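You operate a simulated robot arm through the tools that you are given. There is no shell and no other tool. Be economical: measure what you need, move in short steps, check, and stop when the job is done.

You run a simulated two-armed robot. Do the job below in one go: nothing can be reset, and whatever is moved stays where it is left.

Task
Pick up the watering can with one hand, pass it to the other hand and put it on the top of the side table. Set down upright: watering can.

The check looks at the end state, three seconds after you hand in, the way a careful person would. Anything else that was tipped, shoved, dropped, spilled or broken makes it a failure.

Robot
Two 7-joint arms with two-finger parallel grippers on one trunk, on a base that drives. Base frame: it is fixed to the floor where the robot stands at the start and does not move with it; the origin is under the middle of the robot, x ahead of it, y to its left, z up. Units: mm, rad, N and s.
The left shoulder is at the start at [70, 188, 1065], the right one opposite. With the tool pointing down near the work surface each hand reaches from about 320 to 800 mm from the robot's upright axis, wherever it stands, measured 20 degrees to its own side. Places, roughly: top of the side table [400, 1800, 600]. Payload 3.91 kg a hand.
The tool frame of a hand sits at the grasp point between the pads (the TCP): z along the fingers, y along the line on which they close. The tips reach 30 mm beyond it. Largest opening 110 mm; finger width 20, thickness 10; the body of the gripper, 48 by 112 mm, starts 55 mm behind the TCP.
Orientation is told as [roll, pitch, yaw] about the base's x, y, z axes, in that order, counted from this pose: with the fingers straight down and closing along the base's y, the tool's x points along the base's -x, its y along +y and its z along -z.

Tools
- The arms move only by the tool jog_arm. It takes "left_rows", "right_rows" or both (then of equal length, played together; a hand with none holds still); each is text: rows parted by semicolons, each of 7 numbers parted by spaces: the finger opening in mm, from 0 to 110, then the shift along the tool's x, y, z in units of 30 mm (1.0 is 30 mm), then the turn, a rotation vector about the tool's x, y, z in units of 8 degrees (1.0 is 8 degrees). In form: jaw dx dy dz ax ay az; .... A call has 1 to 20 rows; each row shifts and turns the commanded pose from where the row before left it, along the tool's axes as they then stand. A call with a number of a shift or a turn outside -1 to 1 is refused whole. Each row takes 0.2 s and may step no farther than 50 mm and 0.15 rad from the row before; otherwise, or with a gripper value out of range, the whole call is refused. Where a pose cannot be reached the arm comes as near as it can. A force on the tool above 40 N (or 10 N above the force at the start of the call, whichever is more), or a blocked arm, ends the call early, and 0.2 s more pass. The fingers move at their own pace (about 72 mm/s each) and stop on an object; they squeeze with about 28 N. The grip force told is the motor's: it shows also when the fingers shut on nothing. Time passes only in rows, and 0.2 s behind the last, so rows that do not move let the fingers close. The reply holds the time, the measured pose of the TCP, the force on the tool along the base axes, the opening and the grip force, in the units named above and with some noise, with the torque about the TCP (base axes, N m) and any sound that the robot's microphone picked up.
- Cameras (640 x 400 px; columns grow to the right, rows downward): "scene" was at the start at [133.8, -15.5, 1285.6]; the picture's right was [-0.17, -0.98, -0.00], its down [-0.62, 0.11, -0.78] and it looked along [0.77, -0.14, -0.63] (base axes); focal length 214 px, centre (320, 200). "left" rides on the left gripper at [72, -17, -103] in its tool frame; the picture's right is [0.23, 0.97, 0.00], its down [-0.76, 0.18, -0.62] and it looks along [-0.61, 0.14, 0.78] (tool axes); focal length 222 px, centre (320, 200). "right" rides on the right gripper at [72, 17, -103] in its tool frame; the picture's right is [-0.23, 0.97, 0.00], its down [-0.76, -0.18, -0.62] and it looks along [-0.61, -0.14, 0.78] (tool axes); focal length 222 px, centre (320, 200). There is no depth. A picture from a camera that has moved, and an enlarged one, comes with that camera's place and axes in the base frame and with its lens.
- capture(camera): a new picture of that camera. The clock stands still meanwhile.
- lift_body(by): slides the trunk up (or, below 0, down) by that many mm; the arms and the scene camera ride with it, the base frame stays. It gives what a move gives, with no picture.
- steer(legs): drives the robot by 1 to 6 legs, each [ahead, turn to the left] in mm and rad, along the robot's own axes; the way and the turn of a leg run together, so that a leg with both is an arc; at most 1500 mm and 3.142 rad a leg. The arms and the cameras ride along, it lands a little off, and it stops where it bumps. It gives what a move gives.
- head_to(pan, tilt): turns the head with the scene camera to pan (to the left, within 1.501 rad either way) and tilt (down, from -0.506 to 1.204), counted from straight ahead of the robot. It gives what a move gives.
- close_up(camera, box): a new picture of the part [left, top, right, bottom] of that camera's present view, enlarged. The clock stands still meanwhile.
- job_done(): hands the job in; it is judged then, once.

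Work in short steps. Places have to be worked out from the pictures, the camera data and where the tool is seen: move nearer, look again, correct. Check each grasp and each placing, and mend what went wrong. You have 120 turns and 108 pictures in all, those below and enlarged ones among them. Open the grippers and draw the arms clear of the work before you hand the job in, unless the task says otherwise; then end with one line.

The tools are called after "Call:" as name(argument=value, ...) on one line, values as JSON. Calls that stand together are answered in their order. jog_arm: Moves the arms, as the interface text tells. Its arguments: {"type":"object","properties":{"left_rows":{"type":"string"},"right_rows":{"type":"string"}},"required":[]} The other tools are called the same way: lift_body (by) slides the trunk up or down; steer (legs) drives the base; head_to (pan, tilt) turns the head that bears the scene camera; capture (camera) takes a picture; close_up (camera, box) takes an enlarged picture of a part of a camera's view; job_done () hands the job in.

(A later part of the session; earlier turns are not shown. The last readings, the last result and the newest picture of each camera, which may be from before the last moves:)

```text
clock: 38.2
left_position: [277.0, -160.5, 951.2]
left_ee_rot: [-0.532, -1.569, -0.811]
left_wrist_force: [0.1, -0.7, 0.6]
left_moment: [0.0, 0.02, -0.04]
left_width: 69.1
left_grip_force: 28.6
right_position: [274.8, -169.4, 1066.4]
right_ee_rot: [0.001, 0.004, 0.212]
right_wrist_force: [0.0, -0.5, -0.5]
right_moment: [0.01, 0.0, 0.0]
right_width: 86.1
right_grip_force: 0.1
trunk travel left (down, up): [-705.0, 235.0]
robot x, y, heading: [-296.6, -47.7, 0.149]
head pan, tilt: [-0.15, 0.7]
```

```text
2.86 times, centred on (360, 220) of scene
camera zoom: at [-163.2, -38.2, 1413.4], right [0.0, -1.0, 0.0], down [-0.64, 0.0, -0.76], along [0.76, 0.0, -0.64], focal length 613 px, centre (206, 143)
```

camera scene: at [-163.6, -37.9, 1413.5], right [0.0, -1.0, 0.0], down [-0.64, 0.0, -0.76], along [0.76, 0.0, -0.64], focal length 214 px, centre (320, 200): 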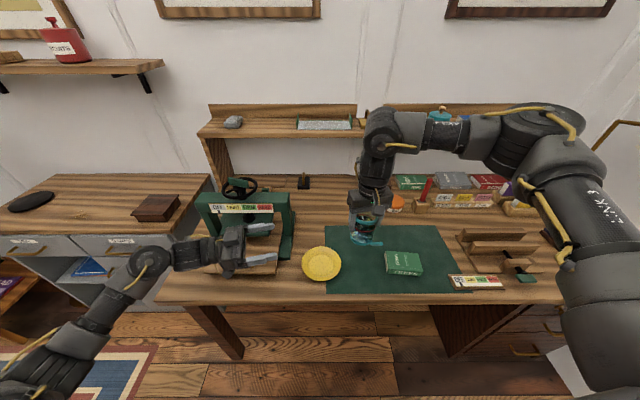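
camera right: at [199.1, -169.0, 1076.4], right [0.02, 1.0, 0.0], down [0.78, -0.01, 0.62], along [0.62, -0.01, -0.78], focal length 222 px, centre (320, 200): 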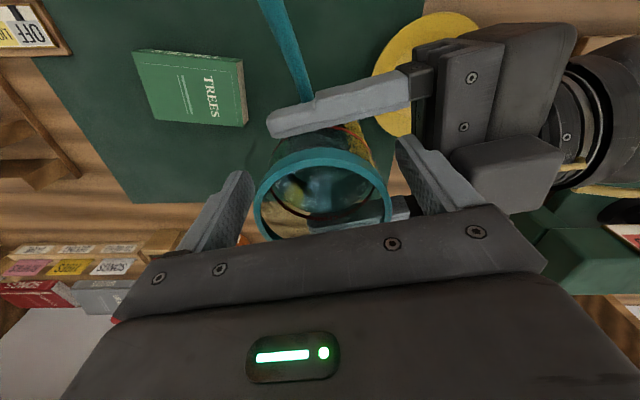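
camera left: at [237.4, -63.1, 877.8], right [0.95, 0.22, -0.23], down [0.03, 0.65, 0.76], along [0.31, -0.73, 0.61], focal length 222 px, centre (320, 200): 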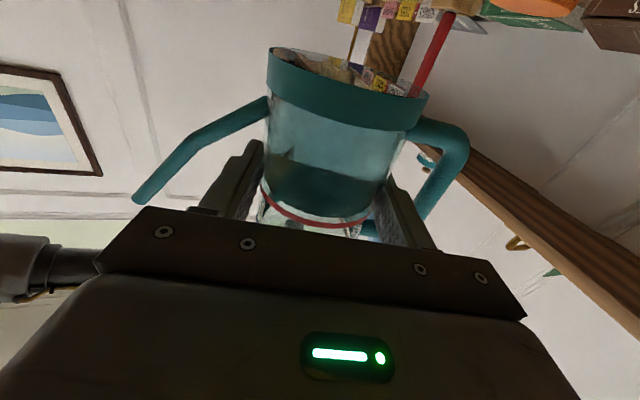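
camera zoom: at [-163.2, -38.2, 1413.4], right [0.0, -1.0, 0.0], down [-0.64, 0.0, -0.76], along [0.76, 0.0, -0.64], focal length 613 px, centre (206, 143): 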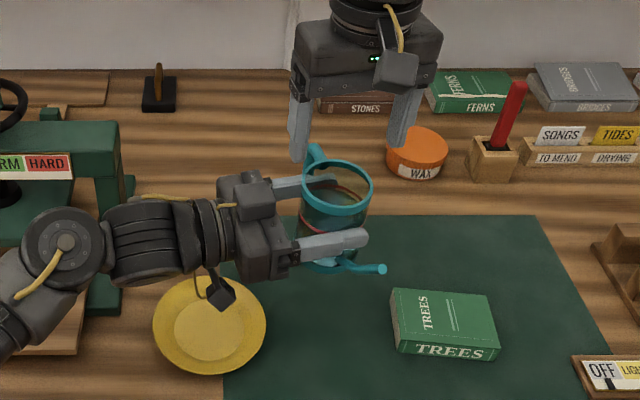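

Handover succeeded; the can stayed upright in the left hand. Before driving I look around to the back on both sides.

Call:
head_to(pan=1.5, tilt=0.5)

Call:
capture(camera="scene")

Call:
head_to(pan=-1.5, tilt=0.5)

Call:
capture(camera="scene")

```text
clock: 39.9
left_position: [276.5, -159.7, 950.5]
left_ee_rot: [-0.371, -1.569, -0.974]
left_wrist_force: [-0.3, -0.5, -0.4]
left_moment: [0.04, 0.0, -0.01]
left_width: 69.5
left_grip_force: 29.0
right_position: [273.8, -170.0, 1065.2]
right_ee_rot: [0.0, 0.003, 0.211]
right_wrist_force: [0.6, -0.2, -0.2]
right_moment: [-0.01, -0.03, 0.02]
right_width: 85.7
right_grip_force: 0.1
trunk travel left (down, up): [-705.0, 235.0]
robot x, y, heading: [-299.7, -43.6, 0.148]
head pan, tilt: [1.499, 0.499]
```

```text
71 pictures are left
camera scene: at [-255.7, 52.7, 1431.2], right [1.0, 0.08, 0.0], down [0.04, -0.48, -0.88], along [-0.07, 0.88, -0.48], focal length 214 px, centre (320, 200)
```

scene: 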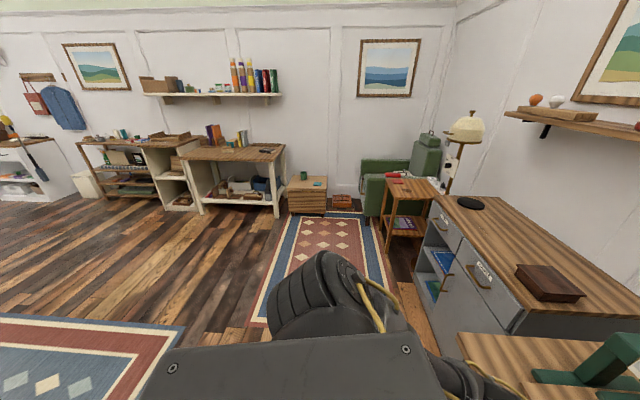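

```text
clock: 42.5
left_position: [277.2, -160.0, 951.0]
left_ee_rot: [-0.334, -1.571, -1.006]
left_wrist_force: [-1.2, -0.5, 0.3]
left_moment: [0.03, 0.0, 0.01]
left_width: 69.4
left_grip_force: 27.7
right_position: [273.7, -169.3, 1066.5]
right_ee_rot: [-0.002, 0.005, 0.214]
right_wrist_force: [-0.1, 0.0, 0.3]
right_moment: [-0.03, 0.02, 0.03]
right_width: 85.9
right_grip_force: 0.1
trunk travel left (down, up): [-705.0, 235.0]
robot x, y, heading: [-295.1, -43.6, 0.156]
head pan, tilt: [-1.499, 0.499]
```

```text
70 pictures are left
camera scene: at [-228.5, -126.8, 1431.2], right [-0.98, -0.22, 0.0], down [-0.11, 0.47, -0.88], along [0.19, -0.86, -0.48], focal length 214 px, centre (320, 200)
```

scene: 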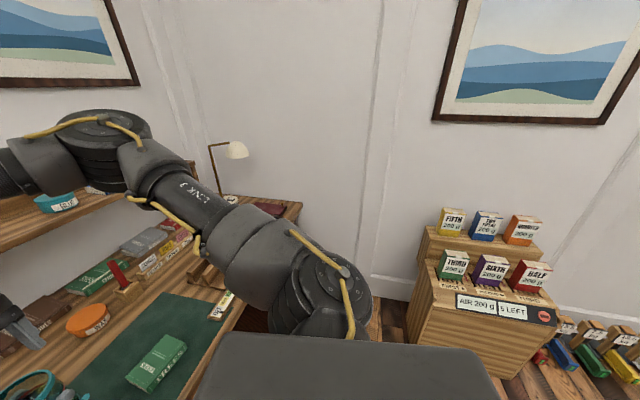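

The floor behind-left is open. I draw the right hand aside, then back off and turn to face the side-table direction.

Call:
jog_arm(right_rows="86 0 0 -1 0 0 0;86 0 -0.8 -0.5 0 0 0;86 0 -1 0 0 0 0;86 0 -1 0 0 0 0;86 0 -1 0 0 0 0;86 0 0 0 0 0 0")

Call:
steer(legs=[[-250, 0]])

Call:
head_to(pan=-0.1, tilt=0.7)

Call:
capture(camera="scene")

```text
clock: 43.9
left_position: [276.4, -159.2, 951.1]
left_ee_rot: [-1.981, -1.572, 0.636]
left_wrist_force: [0.0, 0.2, 0.2]
left_moment: [0.03, 0.05, 0.0]
left_width: 69.3
left_grip_force: 28.0
right_position: [298.2, -279.1, 1110.5]
right_ee_rot: [0.001, 0.003, 0.212]
right_wrist_force: [-0.2, -0.7, -1.2]
right_moment: [0.03, 0.03, 0.0]
right_width: 85.9
right_grip_force: 0.0
trunk travel left (down, up): [-705.0, 235.0]
robot x, y, heading: [-295.6, -46.9, 0.15]
head pan, tilt: [-1.499, 0.499]
```

```text
clock: 45.7
left_position: [30.0, -197.6, 950.7]
left_ee_rot: [-0.489, -1.569, -0.854]
left_wrist_force: [0.0, -0.3, 0.6]
left_moment: [0.03, 0.04, 0.0]
left_width: 69.2
left_grip_force: 28.2
right_position: [50.7, -318.1, 1109.4]
right_ee_rot: [0.002, 0.004, 0.213]
right_wrist_force: [-0.2, -1.1, 0.2]
right_moment: [0.01, -0.01, -0.01]
right_width: 86.2
right_grip_force: 0.1
trunk travel left (down, up): [-705.0, 235.0]
robot x, y, heading: [-545.2, -81.0, 0.152]
head pan, tilt: [-1.499, 0.499]
```

```text
clock: 47.2
left_position: [29.7, -197.6, 950.8]
left_ee_rot: [-0.329, -1.57, -1.015]
left_wrist_force: [-0.3, 0.0, 0.3]
left_moment: [0.0, 0.02, -0.02]
left_width: 69.6
left_grip_force: 27.9
right_position: [51.8, -317.7, 1110.7]
right_ee_rot: [0.002, 0.002, 0.212]
right_wrist_force: [-0.6, 0.1, -0.2]
right_moment: [0.02, -0.02, -0.02]
right_width: 85.9
right_grip_force: 0.0
trunk travel left (down, up): [-705.0, 235.0]
robot x, y, heading: [-545.4, -79.3, 0.151]
head pan, tilt: [-0.099, 0.7]
```

```text
69 pictures are left
camera scene: at [-410.3, -71.2, 1413.5], right [0.05, -1.0, 0.0], down [-0.64, -0.03, -0.76], along [0.76, 0.04, -0.64], focal length 214 px, centre (320, 200)
```

scene: 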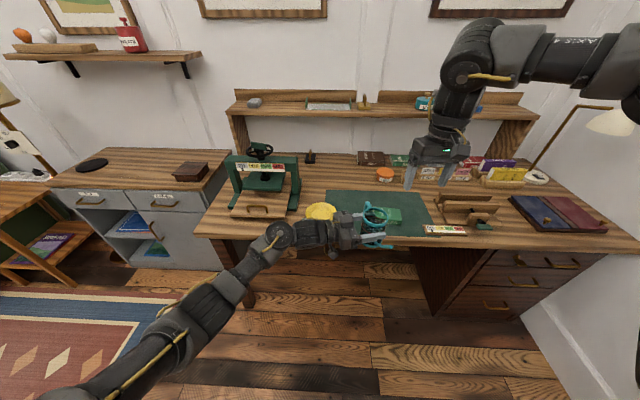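

All clear. I turn left and drive to a position abreast of the side table, then turn to face +x.

Call:
steer(legs=[[0, 1.42], [1400, 0]])

Call:
capture(camera="scene")

```text
clock: 57.8
left_position: [-337.8, 1886.5, 950.9]
left_ee_rot: [-0.317, -1.571, 0.393]
left_wrist_force: [-0.2, 0.5, -0.2]
left_moment: [-0.01, 0.01, 0.01]
left_width: 69.5
left_grip_force: 27.5
right_position: [-213.5, 1888.4, 1110.5]
right_ee_rot: [0.001, 0.001, 1.633]
right_wrist_force: [-0.3, 0.4, -0.6]
right_moment: [-0.01, 0.02, 0.08]
right_width: 85.8
right_grip_force: 0.1
trunk travel left (down, up): [-705.0, 235.0]
robot x, y, heading: [-537.2, 1335.3, 1.569]
head pan, tilt: [-0.099, 0.7]
```

```text
68 pictures are left
camera scene: at [-528.7, 1470.4, 1413.5], right [1.0, -0.1, 0.0], down [-0.06, -0.64, -0.76], along [0.08, 0.76, -0.64], focal length 214 px, centre (320, 200)
```

scene: 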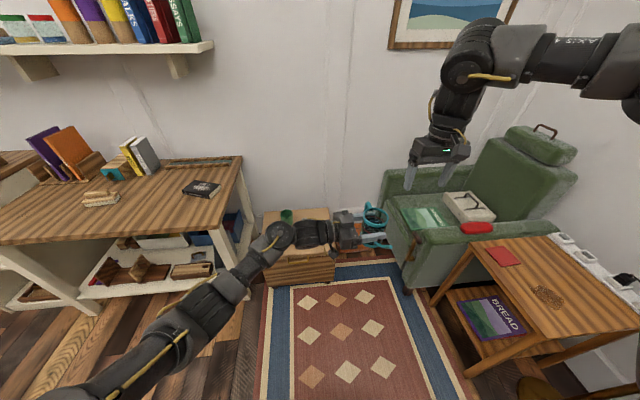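

The side table's -x edge shows at x≈270–280, spanning y≈1640–2080, with a red card at the far end and a dark mark near [390,1770]. I drive on a bit and turn to face the table.

Call:
steer(legs=[[390, 0], [0, -1.571]])

Call:
head_to(pan=0, tilt=0.75)

Call:
capture(camera="scene")

```text
clock: 64.0
left_position: [18.9, 1540.6, 951.5]
left_ee_rot: [-0.336, -1.569, -1.133]
left_wrist_force: [0.5, -0.3, 0.6]
left_moment: [0.03, 0.0, -0.03]
left_width: 69.4
left_grip_force: 27.7
right_position: [25.0, 1418.7, 1111.4]
right_ee_rot: [0.002, 0.004, 0.085]
right_wrist_force: [0.7, 0.2, 0.4]
right_moment: [0.0, 0.02, -0.01]
right_width: 85.9
right_grip_force: 0.1
trunk travel left (down, up): [-705.0, 235.0]
robot x, y, heading: [-533.8, 1729.5, 0.025]
head pan, tilt: [-0.099, 0.7]
```

```text
clock: 64.7
left_position: [19.3, 1540.2, 950.7]
left_ee_rot: [-0.406, -1.569, -1.064]
left_wrist_force: [0.3, -0.2, 0.8]
left_moment: [0.05, -0.01, 0.06]
left_width: 69.4
left_grip_force: 27.6
right_position: [25.7, 1419.8, 1110.5]
right_ee_rot: [0.003, 0.004, 0.087]
right_wrist_force: [-0.1, 0.1, 0.2]
right_moment: [-0.01, 0.01, -0.02]
right_width: 86.1
right_grip_force: 0.0
trunk travel left (down, up): [-705.0, 235.0]
robot x, y, heading: [-534.2, 1730.8, 0.028]
head pan, tilt: [0.0, 0.75]
```

```text
67 pictures are left
camera scene: at [-403.5, 1730.2, 1409.2], right [0.02, -1.0, 0.0], down [-0.68, -0.02, -0.73], along [0.73, 0.02, -0.68], focal length 214 px, centre (320, 200)
```

scene: 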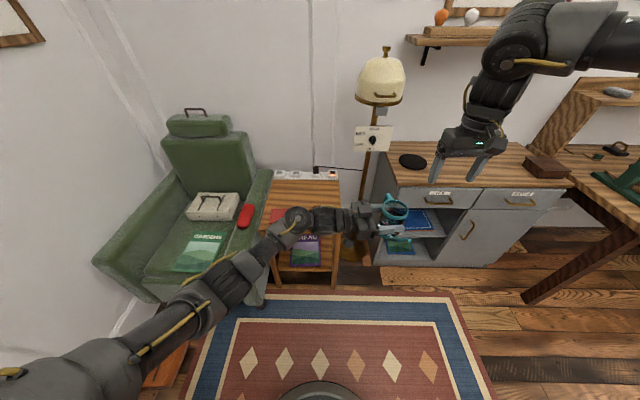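

Now I swing the left hand level from pointing right to pointing forward, moving it to the left at the same time, over open floor.

Call:
jog_arm(left_rows="40 0 0.35 -0.61 -0.75 0 0;40 0 0.42 -0.57 -0.75 0 0;40 0 0.47 -0.53 -0.75 0 0;40 0 0.53 -0.48 -0.75 0 0;40 0 0.57 -0.42 -0.75 0 0;40 0 0.61 -0.35 -0.75 0 0;40 0 0.65 -0.29 -0.75 0 0;40 0 0 0 0 0 0")

Call:
capture(camera="left")

```text
clock: 66.5
left_position: [80.8, 1674.7, 948.9]
left_ee_rot: [-0.043, -1.568, -0.692]
left_wrist_force: [0.5, -0.2, -0.7]
left_moment: [0.04, 0.07, 0.02]
left_width: 69.3
left_grip_force: 27.6
right_position: [26.1, 1419.2, 1109.7]
right_ee_rot: [0.003, 0.004, 0.085]
right_wrist_force: [0.5, -0.7, 0.2]
right_moment: [0.05, 0.0, -0.01]
right_width: 85.9
right_grip_force: 0.1
trunk travel left (down, up): [-705.0, 235.0]
robot x, y, heading: [-534.9, 1728.3, 0.03]
head pan, tilt: [0.0, 0.75]
```

```text
66 pictures are left
camera left: at [-8.2, 1732.8, 875.8], right [0.65, 0.72, -0.23], down [-0.34, 0.55, 0.76], along [0.68, -0.42, 0.61], focal length 222 px, centre (320, 200)
```

left: 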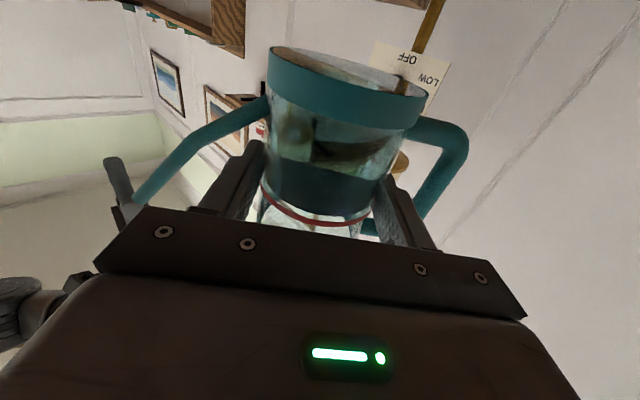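

The grip is steady and upright; I complete the swing.

Call:
jog_arm(left_rows="40 0 0.67 -0.22 -0.75 0 0;40 0 0.69 -0.15 -0.75 0 0;40 0 0.71 -0.07 -0.75 0 0;40 0 0.71 0 -0.75 0 0;40 0 0.71 0.07 -0.75 0 0;40 0 0.69 0.15 -0.75 0 0;40 0 0.68 0.22 -0.75 0 0;40 0 0 0 0 0 0")

Call:
capture(camera="left")

Call:
capture(camera="scene")

```text
clock: 68.2
left_position: [140.9, 1829.7, 940.2]
left_ee_rot: [1.359, -1.531, -1.351]
left_wrist_force: [-0.5, -0.7, 0.5]
left_moment: [0.02, 0.03, 0.0]
left_width: 69.4
left_grip_force: 27.5
right_position: [26.0, 1418.2, 1110.7]
right_ee_rot: [0.002, 0.004, 0.085]
right_wrist_force: [-0.4, 0.1, -1.0]
right_moment: [-0.03, -0.02, 0.02]
right_width: 86.0
right_grip_force: 0.0
trunk travel left (down, up): [-705.0, 235.0]
robot x, y, heading: [-538.9, 1727.2, 0.024]
head pan, tilt: [0.0, 0.75]
```

```text
65 pictures are left
camera left: at [37.4, 1814.2, 867.3], right [-0.01, 0.98, -0.19], down [-0.62, 0.14, 0.77], along [0.79, 0.13, 0.61], focal length 222 px, centre (320, 200)
```

left: 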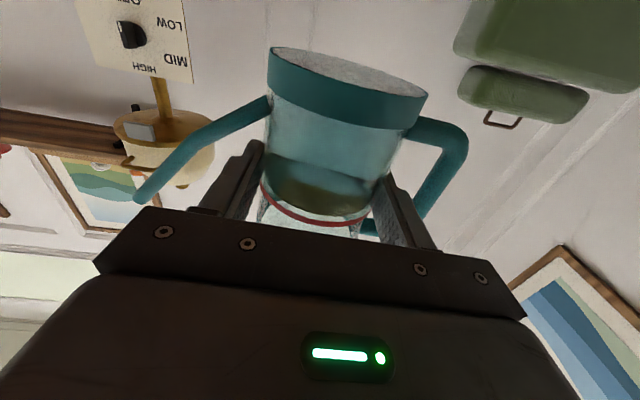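

```text
64 pictures are left
camera scene: at [-403.7, 1730.2, 1409.2], right [0.02, -1.0, 0.0], down [-0.68, -0.02, -0.73], along [0.73, 0.02, -0.68], focal length 214 px, centre (320, 200)
```

scene: 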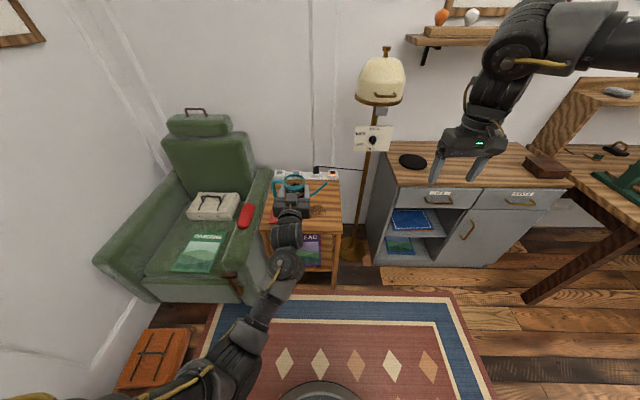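

The hand reads ~2.3° of roll and 10 mm low; I let it settle and re-read.

Call:
jog_arm(left_rows="40 0 0 0 0 0 0;40 0 0 0 0 0 0;40 0 0 0 0 0 0")

```text
clock: 69.0
left_position: [142.3, 1829.0, 941.8]
left_ee_rot: [1.439, -1.535, -1.429]
left_wrist_force: [-0.2, 0.6, -0.8]
left_moment: [-0.01, 0.04, -0.01]
left_width: 69.4
left_grip_force: 28.3
right_position: [25.1, 1420.3, 1109.2]
right_ee_rot: [-0.002, 0.005, 0.086]
right_wrist_force: [-0.6, -0.2, 0.4]
right_moment: [0.01, 0.0, -0.02]
right_width: 86.2
right_grip_force: 0.1
trunk travel left (down, up): [-705.0, 235.0]
robot x, y, heading: [-533.8, 1728.7, 0.027]
head pan, tilt: [0.0, 0.75]
```

It persists, so I correct the roll and see the response.

Call:
jog_arm(left_rows="40 0 0 0 0 0 -0.28;40 0 0 0 0 0 0")

Call:
close_up(camera="left", box=[120, 30, 520, 280])

Call:
close_up(camera="scene", box=[230, 150, 390, 250])

```text
clock: 69.7
left_position: [143.0, 1833.8, 944.1]
left_ee_rot: [1.393, -1.564, -1.383]
left_wrist_force: [-0.9, 0.6, 0.6]
left_moment: [-0.01, 0.02, -0.02]
left_width: 69.2
left_grip_force: 27.6
right_position: [25.8, 1418.8, 1110.7]
right_ee_rot: [0.001, 0.005, 0.085]
right_wrist_force: [0.4, 0.2, -0.2]
right_moment: [0.06, -0.03, -0.05]
right_width: 86.2
right_grip_force: 0.1
trunk travel left (down, up): [-705.0, 235.0]
robot x, y, heading: [-537.7, 1726.2, 0.021]
head pan, tilt: [0.0, 0.75]
```

```text
1.60 times, centred on (320, 155) of left
camera zoom: at [40.3, 1816.1, 869.9], right [-0.01, 0.98, -0.22], down [-0.62, 0.17, 0.76], along [0.78, 0.15, 0.61], focal length 355 px, centre (320, 272)
```

zoom: 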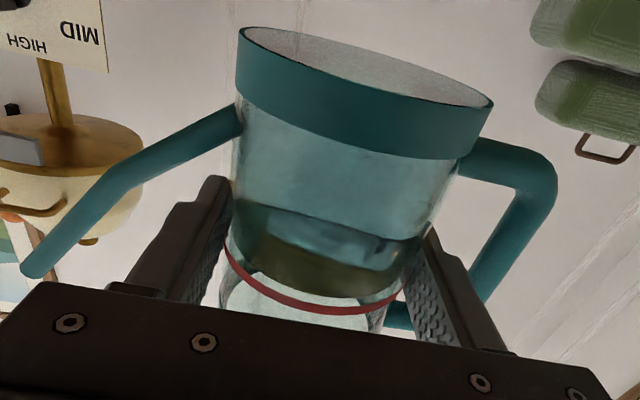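

```text
4.00 times, centred on (310, 200) of scene
camera zoom: at [-403.4, 1730.6, 1409.2], right [0.02, -1.0, 0.0], down [-0.68, -0.02, -0.73], along [0.73, 0.02, -0.68], focal length 858 px, centre (360, 200)
```

zoom: 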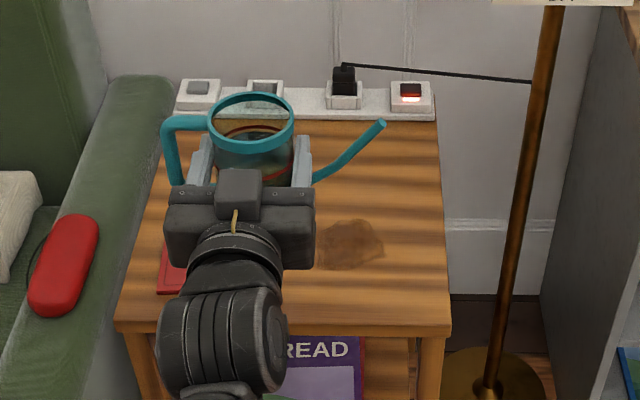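

Roll is fixed. The table's near edge comes out at x≈240–245 with the free spot at y≈1840 between the stain and the red card. I drive forward at height, then re-measure.

Call:
steer(legs=[[150, 0]])

Call:
head_to(pan=0.1, tilt=0.9)

Call:
capture(camera="scene")

```text
clock: 71.0
left_position: [294.3, 1835.4, 946.0]
left_ee_rot: [1.888, -1.565, -1.878]
left_wrist_force: [-0.7, -0.2, -0.4]
left_moment: [-0.03, 0.08, 0.04]
left_width: 69.3
left_grip_force: 27.7
right_position: [174.0, 1421.7, 1110.8]
right_ee_rot: [-0.001, 0.002, 0.083]
right_wrist_force: [0.5, 0.2, -0.3]
right_moment: [0.01, 0.01, 0.02]
right_width: 85.8
right_grip_force: 0.1
trunk travel left (down, up): [-705.0, 235.0]
robot x, y, heading: [-383.2, 1731.4, 0.023]
head pan, tilt: [0.0, 0.75]
```

```text
clock: 71.7
left_position: [294.9, 1837.9, 943.8]
left_ee_rot: [1.653, -1.562, -1.642]
left_wrist_force: [0.9, -0.5, -0.4]
left_moment: [0.0, 0.04, -0.05]
left_width: 69.4
left_grip_force: 28.2
right_position: [175.3, 1421.5, 1109.9]
right_ee_rot: [0.001, 0.002, 0.087]
right_wrist_force: [0.5, 0.2, 0.2]
right_moment: [0.04, 0.0, -0.03]
right_width: 85.9
right_grip_force: 0.0
trunk travel left (down, up): [-705.0, 235.0]
robot x, y, heading: [-385.5, 1733.1, 0.024]
head pan, tilt: [0.099, 0.901]
```

```text
61 pictures are left
camera scene: at [-259.9, 1741.2, 1397.2], right [0.12, -0.99, 0.0], down [-0.78, -0.1, -0.62], along [0.62, 0.08, -0.78], focal length 214 px, centre (320, 200)
```

scene: 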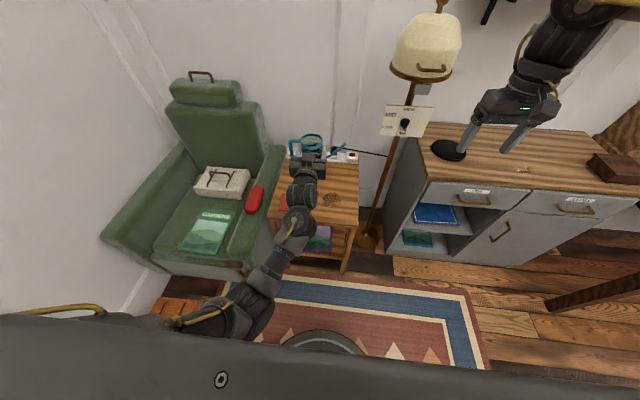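

Lower the trunk by 200 mm so the can comes near the tabletop, then re-check.

Call:
lift_body(by=-200)

Call:
capture(camera="scene")

Call:
close_up(camera="scene", box=[230, 80, 430, 230])

```text
clock: 73.9
left_position: [294.4, 1838.0, 745.1]
left_ee_rot: [1.772, -1.563, -1.761]
left_wrist_force: [-0.7, -0.6, -0.5]
left_moment: [0.02, 0.08, 0.01]
left_width: 69.2
left_grip_force: 27.7
right_position: [174.7, 1422.2, 910.9]
right_ee_rot: [0.0, 0.003, 0.086]
right_wrist_force: [0.0, -0.7, -1.1]
right_moment: [0.01, 0.0, 0.0]
right_width: 86.1
right_grip_force: 0.0
trunk travel left (down, up): [-505.0, 435.0]
robot x, y, heading: [-383.1, 1733.0, 0.021]
head pan, tilt: [0.099, 0.901]
```

```text
60 pictures are left
camera scene: at [-261.1, 1741.4, 1197.4], right [0.12, -0.99, 0.0], down [-0.78, -0.1, -0.62], along [0.62, 0.08, -0.78], focal length 214 px, centre (320, 200)
```

scene: 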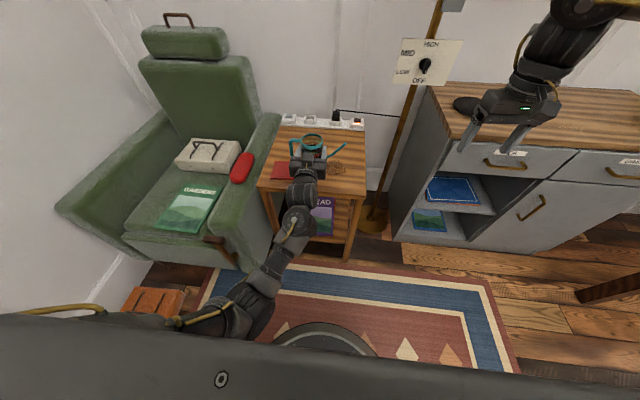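

```text
2.67 times, centred on (330, 155) of scene
camera zoom: at [-261.1, 1741.4, 1197.4], right [0.12, -0.99, 0.0], down [-0.78, -0.1, -0.62], along [0.62, 0.08, -0.78], focal length 572 px, centre (293, 320)
```

zoom: 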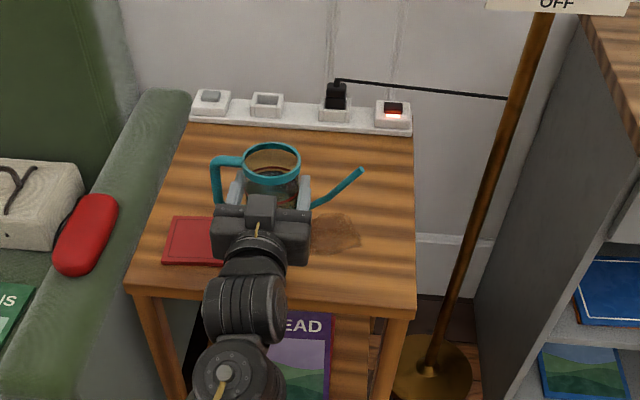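

Edge confirmed at x≈245; the card ends near y≈1915 and the stain begins near y≈1800, so y≈1838 is free. I ease 10 mm forward and lower to just above the top.

Call:
jog_arm(left_rows="40 0.3 0 0.33 0 0 0;40 0.5 0 0 0 0 0;40 0.5 0 0 0 0 0;40 0.5 0 0 0 0 0;40 0.5 0 0 0 0 0;40 0.2 0 0 0 0 0;40 0 0 0 0 0 0")

Call:
capture(camera="left")

Call:
close_up(camera="scene", box=[230, 80, 430, 230])

```text
clock: 75.5
left_position: [308.8, 1847.7, 678.5]
left_ee_rot: [2.259, -1.54, -2.242]
left_wrist_force: [6.8, 1.7, 21.3]
left_moment: [-0.54, -0.17, 0.05]
left_width: 69.8
left_grip_force: 28.3
right_position: [173.9, 1422.5, 911.2]
right_ee_rot: [0.0, 0.001, 0.086]
right_wrist_force: [-0.1, 0.6, 0.0]
right_moment: [-0.01, 0.01, -0.02]
right_width: 86.2
right_grip_force: 0.0
trunk travel left (down, up): [-505.0, 435.0]
robot x, y, heading: [-382.8, 1735.3, 0.023]
head pan, tilt: [0.099, 0.901]
```

```text
58 pictures are left
camera left: at [206.1, 1830.0, 602.0], right [-0.01, 0.98, -0.2], down [-0.64, 0.15, 0.75], along [0.77, 0.14, 0.62], focal length 222 px, centre (320, 200)
```

left: 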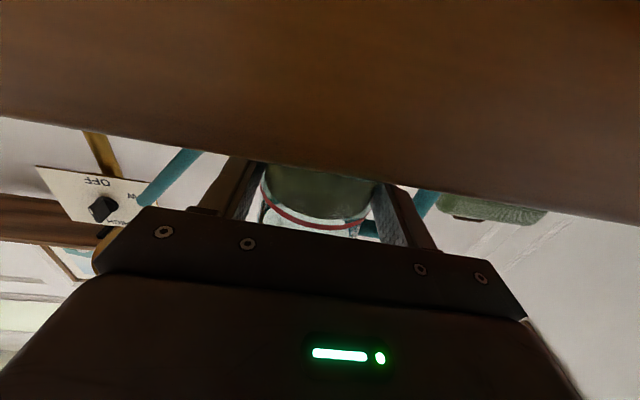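

```text
2.67 times, centred on (330, 155) of scene
camera zoom: at [-263.3, 1741.2, 1197.9], right [0.12, -0.99, 0.0], down [-0.78, -0.1, -0.62], along [0.62, 0.08, -0.78], focal length 572 px, centre (293, 320)
```

zoom: 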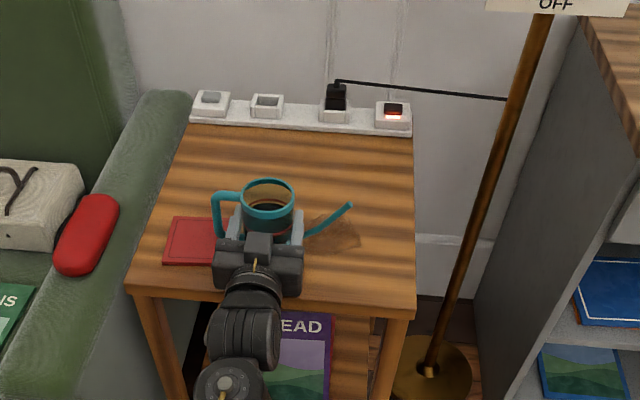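

Contact came early (21 N up), so the top lies near z≈618, and the hand has rolled ~1.5°. I raise it a bit and take out the roll; the last lowering I'll do with the trunk.

Call:
jog_arm(left_rows="40 -0.5 0 0 0 0 0;40 -0.3 0 0 0 0 -0.2;40 0 0 0 0 0 0")

Call:
capture(camera="left")

```text
clock: 76.3
left_position: [306.4, 1853.4, 691.3]
left_ee_rot: [2.017, -1.561, -1.994]
left_wrist_force: [0.0, -0.3, -0.1]
left_moment: [-0.06, 0.04, 0.03]
left_width: 69.4
left_grip_force: 28.0
right_position: [176.4, 1422.0, 908.7]
right_ee_rot: [0.0, 0.004, 0.086]
right_wrist_force: [0.6, 0.4, 0.7]
right_moment: [0.02, -0.01, 0.02]
right_width: 85.8
right_grip_force: 0.1
trunk travel left (down, up): [-505.0, 435.0]
robot x, y, heading: [-387.3, 1732.1, 0.024]
head pan, tilt: [0.099, 0.901]
```

```text
56 pictures are left
camera left: at [204.0, 1835.5, 617.1], right [-0.02, 0.98, -0.22], down [-0.63, 0.16, 0.76], along [0.78, 0.15, 0.61], focal length 222 px, centre (320, 200)
```

left: 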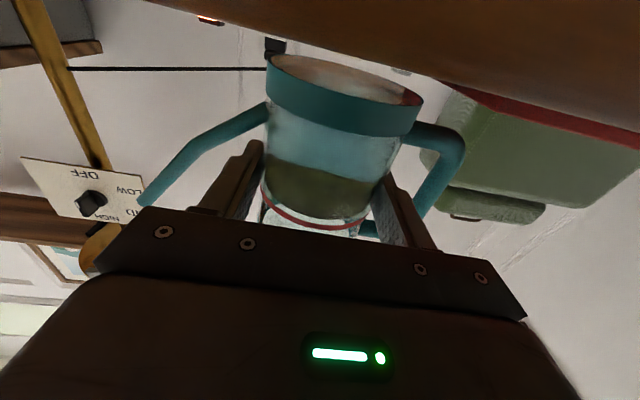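

Roll is fine again. I enlarge to check the can's tilt in the grip.

Call:
close_up(camera="left", box=[120, 30, 520, 280])

Call:
close_up(camera="scene", box=[270, 110, 370, 185])

```text
1.60 times, centred on (320, 155) of left
camera zoom: at [204.0, 1835.5, 617.1], right [-0.02, 0.98, -0.22], down [-0.63, 0.16, 0.76], along [0.78, 0.15, 0.61], focal length 355 px, centre (320, 272)
```

zoom: 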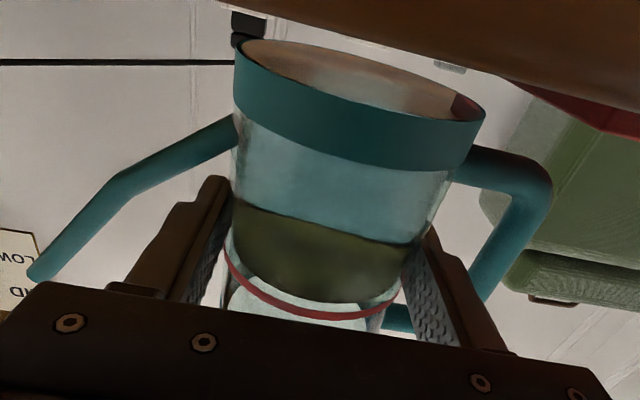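

```text
5.33 times, centred on (320, 148) of scene
camera zoom: at [-260.8, 1741.4, 1197.2], right [0.12, -0.99, 0.0], down [-0.78, -0.1, -0.62], along [0.62, 0.08, -0.78], focal length 1144 px, centre (320, 480)
```

zoom: 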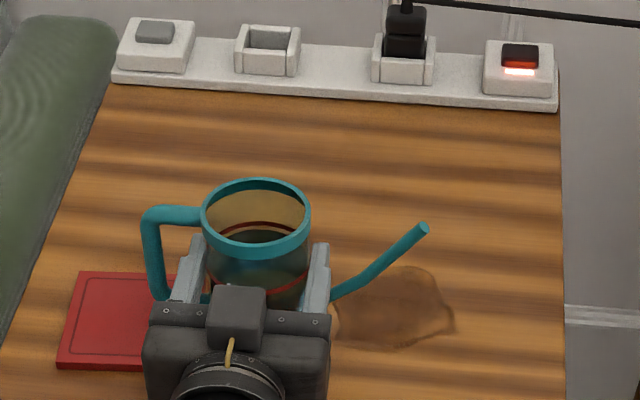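

The can leans a few degrees in the grip after that touch; it will level when set down. The red card's edge is near y≈1905, so I shift 12 mm toward -y, then lower by the trunk.

Call:
jog_arm(left_rows="40 0 -0.4 0 0 0 0;40 0 0 0 0 0 0")

Call:
lift_body(by=-8)

```text
clock: 77.1
left_position: [307.1, 1855.6, 685.4]
left_ee_rot: [1.626, -1.535, -1.597]
left_wrist_force: [0.6, 0.3, 0.4]
left_moment: [0.01, 0.03, -0.03]
left_width: 69.5
left_grip_force: 28.7
right_position: [176.3, 1422.3, 909.5]
right_ee_rot: [0.001, 0.002, 0.085]
right_wrist_force: [0.3, -0.1, -0.5]
right_moment: [-0.01, 0.02, 0.02]
right_width: 86.0
right_grip_force: 0.0
trunk travel left (down, up): [-505.0, 435.0]
robot x, y, heading: [-384.3, 1734.3, 0.02]
head pan, tilt: [0.099, 0.901]
stopped in row 2 (left hand): the arm was blocked; the commanded pose is now the measured one
```

```text
clock: 77.7
left_position: [306.0, 1853.2, 678.2]
left_ee_rot: [1.687, -1.535, -1.659]
left_wrist_force: [-0.4, 0.1, -0.3]
left_moment: [-0.08, 0.01, -0.01]
left_width: 69.5
left_grip_force: 28.1
right_position: [175.3, 1422.2, 901.6]
right_ee_rot: [0.001, 0.001, 0.085]
right_wrist_force: [-0.2, 0.1, -0.8]
right_moment: [0.0, 0.01, -0.02]
right_width: 85.9
right_grip_force: 0.1
trunk travel left (down, up): [-497.0, 443.0]
robot x, y, heading: [-389.3, 1734.3, 0.023]
head pan, tilt: [0.099, 0.901]
```

The arm sits at a joint limit there (no outside force). I'll raise the trunk slightly and shift sideways with a small base turn instead.

Call:
lift_body(by=20)

Call:
steer(legs=[[0, -0.022]])

Call:
close_up(camera="left", box=[120, 30, 520, 280])

Call:
close_up(camera="scene", box=[270, 110, 370, 185])

```text
clock: 78.3
left_position: [307.8, 1854.0, 697.4]
left_ee_rot: [1.646, -1.535, -1.618]
left_wrist_force: [0.4, 0.4, 0.1]
left_moment: [-0.01, -0.02, 0.02]
left_width: 69.1
left_grip_force: 28.2
right_position: [176.1, 1421.1, 921.9]
right_ee_rot: [0.002, 0.005, 0.085]
right_wrist_force: [0.6, 0.1, -0.5]
right_moment: [0.0, 0.05, 0.01]
right_width: 86.0
right_grip_force: 0.0
trunk travel left (down, up): [-517.0, 423.0]
robot x, y, heading: [-383.6, 1731.2, 0.023]
head pan, tilt: [0.099, 0.901]
```

```text
clock: 79.1
left_position: [308.9, 1839.1, 697.1]
left_ee_rot: [1.669, -1.535, -1.661]
left_wrist_force: [-0.9, 0.9, -1.1]
left_moment: [0.0, 0.03, -0.01]
left_width: 69.3
left_grip_force: 28.0
right_position: [170.0, 1409.6, 921.9]
right_ee_rot: [0.0, 0.003, 0.063]
right_wrist_force: [0.0, -0.4, 0.6]
right_moment: [0.03, 0.0, -0.01]
right_width: 85.9
right_grip_force: 0.1
trunk travel left (down, up): [-517.0, 423.0]
robot x, y, heading: [-383.7, 1729.6, 0.004]
head pan, tilt: [0.099, 0.901]
```

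```text
1.60 times, centred on (320, 155) of left
camera zoom: at [206.3, 1824.8, 623.4], right [-0.01, 0.98, -0.19], down [-0.63, 0.14, 0.77], along [0.78, 0.13, 0.61], focal length 355 px, centre (320, 272)
```

zoom: 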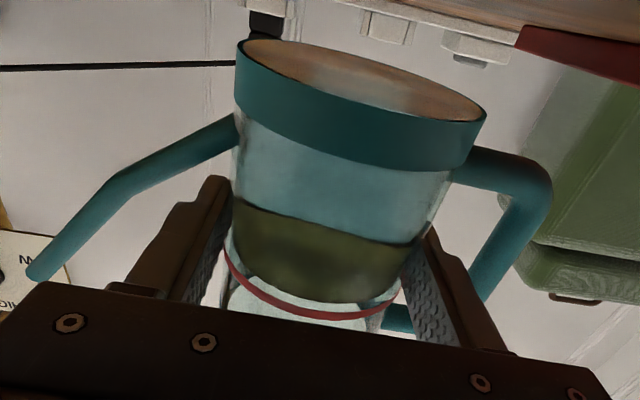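

```text
5.33 times, centred on (320, 148) of scene
camera zoom: at [-260.8, 1738.6, 1209.3], right [0.1, -0.99, 0.0], down [-0.78, -0.08, -0.62], along [0.62, 0.06, -0.78], focal length 1144 px, centre (320, 480)
```

zoom: 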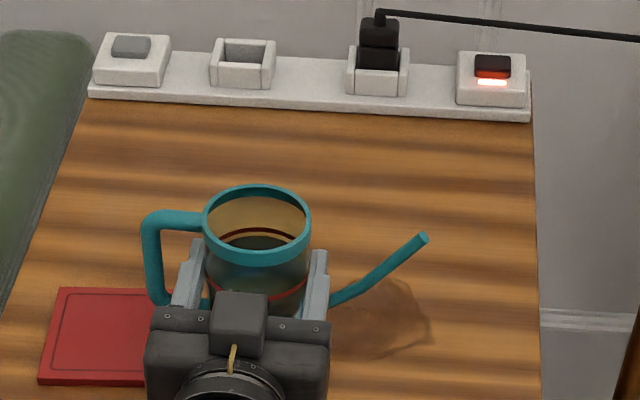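

Now at y≈1839, clear of the card. I lower by the trunk in small steps, watching for the contact force.

Call:
lift_body(by=-14)

Call:
lift_body(by=-5)

Call:
close_up(camera="left", box=[120, 30, 520, 280])

```text
clock: 79.7
left_position: [309.5, 1840.2, 683.3]
left_ee_rot: [1.662, -1.531, -1.654]
left_wrist_force: [0.1, 0.6, 1.5]
left_moment: [0.01, 0.05, 0.02]
left_width: 69.4
left_grip_force: 28.0
right_position: [169.0, 1410.4, 908.3]
right_ee_rot: [-0.001, 0.002, 0.065]
right_wrist_force: [0.5, -0.2, 0.0]
right_moment: [-0.02, -0.02, -0.02]
right_width: 85.8
right_grip_force: 0.1
trunk travel left (down, up): [-503.0, 437.0]
robot x, y, heading: [-386.0, 1730.1, -0.0]
head pan, tilt: [0.099, 0.901]
```

```text
clock: 80.2
left_position: [309.3, 1839.6, 678.0]
left_ee_rot: [1.655, -1.535, -1.645]
left_wrist_force: [0.3, -0.1, 0.3]
left_moment: [-0.04, 0.05, -0.01]
left_width: 69.3
left_grip_force: 28.3
right_position: [167.5, 1409.9, 903.0]
right_ee_rot: [0.001, 0.002, 0.063]
right_wrist_force: [-0.4, -0.6, 0.3]
right_moment: [0.0, -0.01, 0.0]
right_width: 86.0
right_grip_force: 0.1
trunk travel left (down, up): [-498.0, 442.0]
robot x, y, heading: [-389.1, 1734.0, -0.002]
head pan, tilt: [0.099, 0.901]
```

```text
1.60 times, centred on (320, 155) of left
camera zoom: at [206.2, 1825.3, 604.1], right [-0.01, 0.98, -0.19], down [-0.63, 0.14, 0.77], along [0.78, 0.13, 0.61], focal length 355 px, centre (320, 272)
```

zoom: 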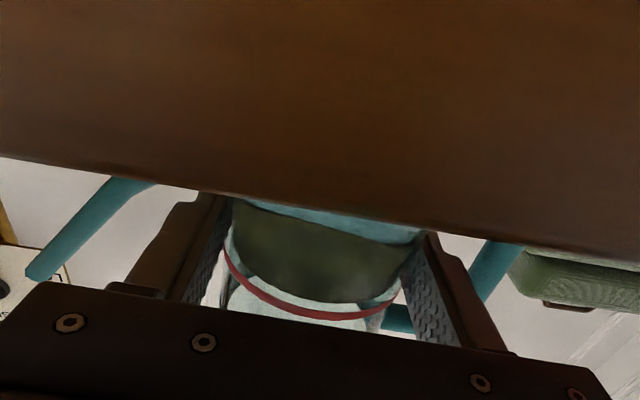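

No contact yet. I go on in 4 mm steps.

Call:
lift_body(by=-4)

Call:
lift_body(by=-3)

```text
clock: 80.8
left_position: [309.2, 1839.8, 676.9]
left_ee_rot: [1.853, -1.533, -1.845]
left_wrist_force: [3.0, 2.8, 12.4]
left_moment: [-0.38, -0.29, 0.1]
left_width: 69.7
left_grip_force: 27.7
right_position: [167.8, 1410.4, 900.3]
right_ee_rot: [0.0, 0.003, 0.065]
right_wrist_force: [-0.4, 0.5, -0.7]
right_moment: [0.02, -0.02, -0.02]
right_width: 86.0
right_grip_force: 0.0
trunk travel left (down, up): [-494.0, 446.0]
robot x, y, heading: [-384.9, 1732.2, -0.002]
head pan, tilt: [0.099, 0.901]
```

```text
clock: 81.3
left_position: [308.4, 1840.4, 675.9]
left_ee_rot: [1.884, -1.535, -1.875]
left_wrist_force: [2.1, 4.2, 21.4]
left_moment: [-0.53, -0.22, 0.12]
left_width: 69.9
left_grip_force: 28.4
right_position: [166.4, 1409.2, 897.3]
right_ee_rot: [0.0, -0.001, 0.065]
right_wrist_force: [-0.5, 0.7, 0.0]
right_moment: [0.01, 0.0, 0.01]
right_width: 86.1
right_grip_force: 0.0
trunk travel left (down, up): [-491.0, 449.0]
robot x, y, heading: [-387.9, 1732.0, 0.007]
head pan, tilt: [0.099, 0.901]
```

Contact is under the can (12–21 N). I ease 3 mm off the load, then open slowly.

Call:
lift_body(by=3)

Call:
jog_arm(left_rows="66 0 0 0 0 0 0;70 0 0 0 0 0 0;73 0 0 0 0 0 0;76 0 0 0 0 0 0;80 0 0 0 0 0 0;84 0 0 0 0 0 0;88 0 0 0 0 0 0")

Call:
close_up(camera="scene", box=[270, 110, 370, 185])

Call:
capture(camera="left")

```text
clock: 81.8
left_position: [308.7, 1840.6, 675.6]
left_ee_rot: [1.725, -1.534, -1.716]
left_wrist_force: [1.6, 5.1, 13.8]
left_moment: [-0.21, -0.3, 0.13]
left_width: 69.6
left_grip_force: 28.0
right_position: [168.0, 1410.8, 900.4]
right_ee_rot: [0.001, 0.002, 0.064]
right_wrist_force: [0.4, -0.1, 0.0]
right_moment: [0.04, 0.0, 0.01]
right_width: 85.6
right_grip_force: 0.1
trunk travel left (down, up): [-494.0, 446.0]
robot x, y, heading: [-381.6, 1732.8, 0.002]
head pan, tilt: [0.099, 0.901]
```

```text
clock: 83.4
left_position: [308.2, 1839.8, 674.7]
left_ee_rot: [1.655, -1.534, -1.647]
left_wrist_force: [0.1, 0.5, 0.1]
left_moment: [0.0, -0.02, -0.03]
left_width: 88.1
left_grip_force: 0.0
right_position: [169.5, 1411.3, 898.3]
right_ee_rot: [0.003, 0.003, 0.064]
right_wrist_force: [-0.4, 0.2, -0.6]
right_moment: [0.06, 0.0, -0.01]
right_width: 86.0
right_grip_force: 0.1
trunk travel left (down, up): [-494.0, 446.0]
robot x, y, heading: [-384.6, 1730.6, 0.002]
head pan, tilt: [0.099, 0.901]
```

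```text
5.33 times, centred on (320, 148) of scene
camera zoom: at [-261.0, 1738.6, 1186.4], right [0.1, -0.99, 0.0], down [-0.78, -0.08, -0.62], along [0.62, 0.06, -0.78], focal length 1144 px, centre (320, 480)
```

zoom: 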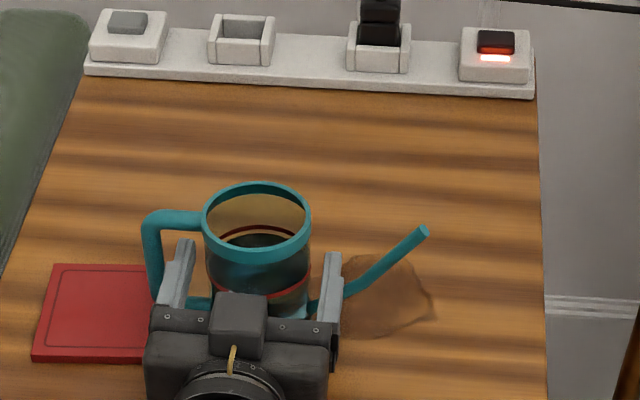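

```text
49 pictures are left
camera left: at [205.9, 1825.0, 600.1], right [-0.01, 0.98, -0.19], down [-0.63, 0.14, 0.77], along [0.78, 0.12, 0.61], focal length 222 px, centre (320, 200)
```

left: 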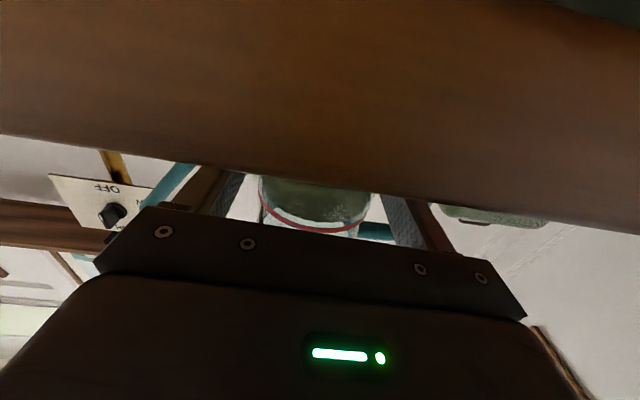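

The can stands free between the open fingers. I withdraw straight back by driving the base back a little and check.

Call:
steer(legs=[[-50, 0]])

Call:
close_up(camera="scene", box=[270, 80, 390, 170])

```text
clock: 84.3
left_position: [258.6, 1840.2, 676.7]
left_ee_rot: [1.755, -1.534, -1.746]
left_wrist_force: [0.0, 0.5, 0.0]
left_moment: [0.0, 0.0, -0.04]
left_width: 88.2
left_grip_force: 0.1
right_position: [117.2, 1410.9, 899.1]
right_ee_rot: [0.0, 0.001, 0.063]
right_wrist_force: [-0.9, 0.0, -0.9]
right_moment: [0.01, -0.03, 0.0]
right_width: 86.0
right_grip_force: 0.1
trunk travel left (down, up): [-494.0, 446.0]
robot x, y, heading: [-435.1, 1733.5, -0.006]
head pan, tilt: [0.099, 0.901]
```

```text
4.44 times, centred on (330, 125) of scene
camera zoom: at [-313.0, 1738.7, 1186.6], right [0.1, -0.99, 0.0], down [-0.78, -0.08, -0.62], along [0.62, 0.06, -0.78], focal length 953 px, centre (276, 533)
```

zoom: 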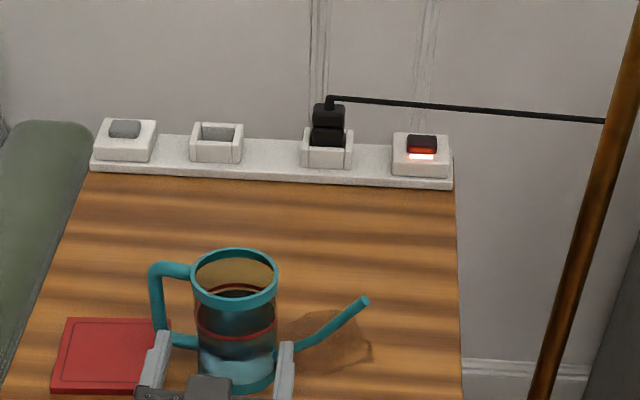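

The can stands upright and undisturbed. I back off fully.

Call:
steer(legs=[[-300, 0]])

Call:
head_to(pan=0.1, tilt=0.7)

Call:
capture(camera="scene")

Call:
close_up(camera="scene", box=[240, 80, 400, 200])

```text
clock: 86.4
left_position: [-51.3, 1841.4, 675.9]
left_ee_rot: [1.726, -1.534, -1.716]
left_wrist_force: [-0.2, 1.0, -0.1]
left_moment: [-0.02, 0.03, 0.05]
left_width: 88.0
left_grip_force: 0.0
right_position: [-192.2, 1410.5, 899.7]
right_ee_rot: [-0.001, 0.001, 0.065]
right_wrist_force: [0.8, 0.3, -1.2]
right_moment: [-0.04, -0.01, 0.01]
right_width: 86.1
right_grip_force: 0.1
trunk travel left (down, up): [-494.0, 446.0]
robot x, y, heading: [-746.6, 1733.5, -0.003]
head pan, tilt: [0.099, 0.901]
```

```text
clock: 87.2
left_position: [-50.8, 1841.1, 673.8]
left_ee_rot: [1.7, -1.531, -1.692]
left_wrist_force: [-0.6, -1.1, 0.1]
left_moment: [-0.01, 0.0, 0.01]
left_width: 88.0
left_grip_force: 0.0
right_position: [-192.1, 1409.7, 899.2]
right_ee_rot: [0.003, 0.003, 0.065]
right_wrist_force: [-0.7, 0.5, 1.0]
right_moment: [-0.01, 0.02, -0.04]
right_width: 86.0
right_grip_force: 0.0
trunk travel left (down, up): [-494.0, 446.0]
robot x, y, heading: [-748.5, 1733.1, 0.003]
head pan, tilt: [0.099, 0.7]
```

```text
47 pictures are left
camera scene: at [-611.9, 1739.1, 1202.4], right [0.1, -0.99, 0.0], down [-0.64, -0.07, -0.76], along [0.76, 0.08, -0.64], focal length 214 px, centre (320, 200)
```

scene: 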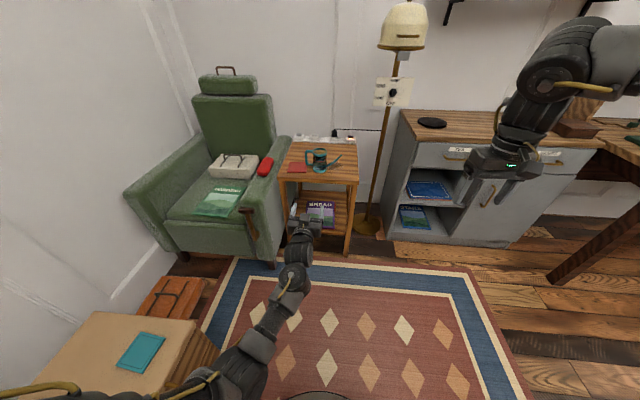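

```text
3.33 times, centred on (320, 140) of scene
camera zoom: at [-611.9, 1739.1, 1202.4], right [0.1, -0.99, 0.0], down [-0.64, -0.07, -0.76], along [0.76, 0.08, -0.64], focal length 715 px, centre (320, 400)
```

zoom: 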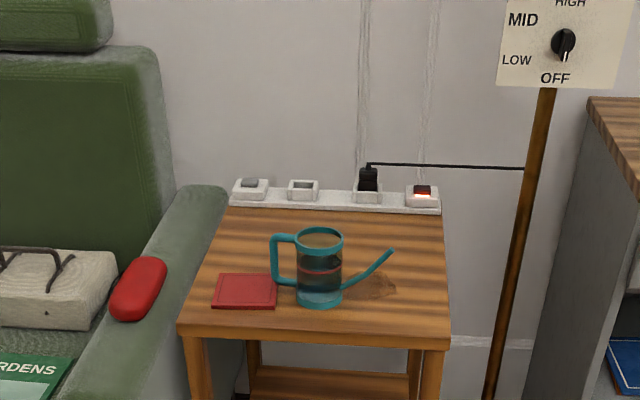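

The can is upright and well inside the edge. My left elbow is near the crate on the left, so I check that nothing there was touched.

Call:
head_to(pan=0.8, tilt=0.8)

Call:
capture(camera="scene")

```text
clock: 88.2
left_position: [-52.0, 1839.8, 676.0]
left_ee_rot: [1.705, -1.532, -1.695]
left_wrist_force: [0.0, 0.3, -0.2]
left_moment: [0.03, 0.0, -0.01]
left_width: 87.8
left_grip_force: 0.0
right_position: [-191.2, 1410.2, 899.9]
right_ee_rot: [0.003, 0.002, 0.064]
right_wrist_force: [0.1, -0.4, 0.7]
right_moment: [0.0, 0.01, 0.01]
right_width: 86.1
right_grip_force: 0.1
trunk travel left (down, up): [-494.0, 446.0]
robot x, y, heading: [-745.9, 1729.8, 0.001]
head pan, tilt: [0.799, 0.799]
```

```text
45 pictures are left
camera scene: at [-640.4, 1788.4, 1194.3], right [0.72, -0.7, 0.0], down [-0.5, -0.51, -0.7], along [0.49, 0.5, -0.72], focal length 214 px, centre (320, 200)
```

scene: 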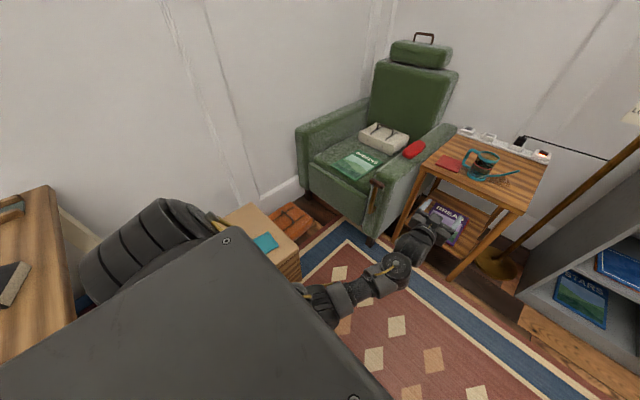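

I raise the trunk to lift the arm clear, and look at the crate again.

Call:
lift_body(by=250)

Call:
steer(legs=[[100, -0.5]])

Call:
head_to(pan=1.45, tilt=0.8)

Call:
capture(camera="scene")

```text
clock: 90.8
left_position: [-50.7, 1840.2, 925.0]
left_ee_rot: [1.698, -1.533, -1.689]
left_wrist_force: [0.4, -0.1, 0.3]
left_moment: [-0.01, 0.01, -0.03]
left_width: 88.2
left_grip_force: 0.1
right_position: [-191.0, 1409.5, 1149.9]
right_ee_rot: [0.002, 0.003, 0.065]
right_wrist_force: [-0.2, 0.6, 0.5]
right_moment: [-0.02, 0.01, -0.01]
right_width: 85.9
right_grip_force: 0.0
trunk travel left (down, up): [-744.0, 196.0]
robot x, y, heading: [-744.0, 1730.4, 0.004]
head pan, tilt: [0.799, 0.799]
```

```text
clock: 92.6
left_position: [13.0, 1466.8, 925.7]
left_ee_rot: [1.707, -1.533, -2.203]
left_wrist_force: [0.3, 1.1, 0.6]
left_moment: [-0.01, 0.0, -0.04]
left_width: 88.1
left_grip_force: 0.1
right_position: [-318.9, 1158.8, 1149.0]
right_ee_rot: [0.003, 0.002, -0.44]
right_wrist_force: [0.3, 0.5, -0.5]
right_moment: [0.01, 0.01, -0.03]
right_width: 85.9
right_grip_force: 0.0
trunk travel left (down, up): [-744.0, 196.0]
robot x, y, heading: [-650.6, 1706.8, -0.503]
head pan, tilt: [0.799, 0.799]
```

```text
clock: 93.7
left_position: [12.4, 1466.6, 925.2]
left_ee_rot: [1.7, -1.533, -2.193]
left_wrist_force: [-0.4, -0.3, -0.7]
left_moment: [0.02, 0.02, 0.0]
left_width: 87.9
left_grip_force: 0.0
right_position: [-319.0, 1157.9, 1150.2]
right_ee_rot: [0.002, 0.0, -0.44]
right_wrist_force: [-0.7, -1.1, 0.1]
right_moment: [-0.01, -0.01, 0.02]
right_width: 86.1
right_grip_force: 0.0
trunk travel left (down, up): [-744.0, 196.0]
robot x, y, heading: [-650.0, 1706.0, -0.504]
head pan, tilt: [1.45, 0.799]
```

```text
44 pictures are left
camera scene: at [-558.5, 1747.3, 1444.3], right [0.81, -0.58, 0.0], down [-0.42, -0.58, -0.7], along [0.41, 0.57, -0.72], focal length 214 px, centre (320, 200)
```

scene: 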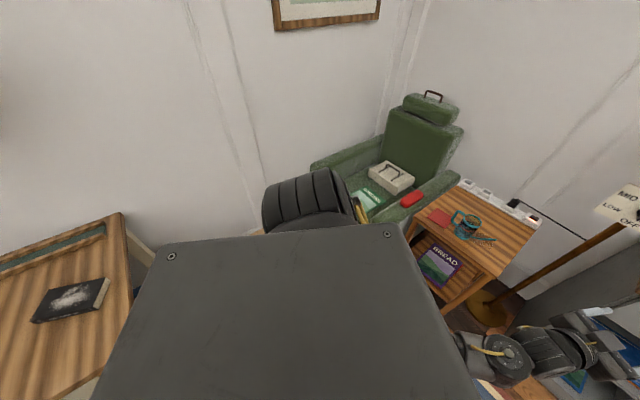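

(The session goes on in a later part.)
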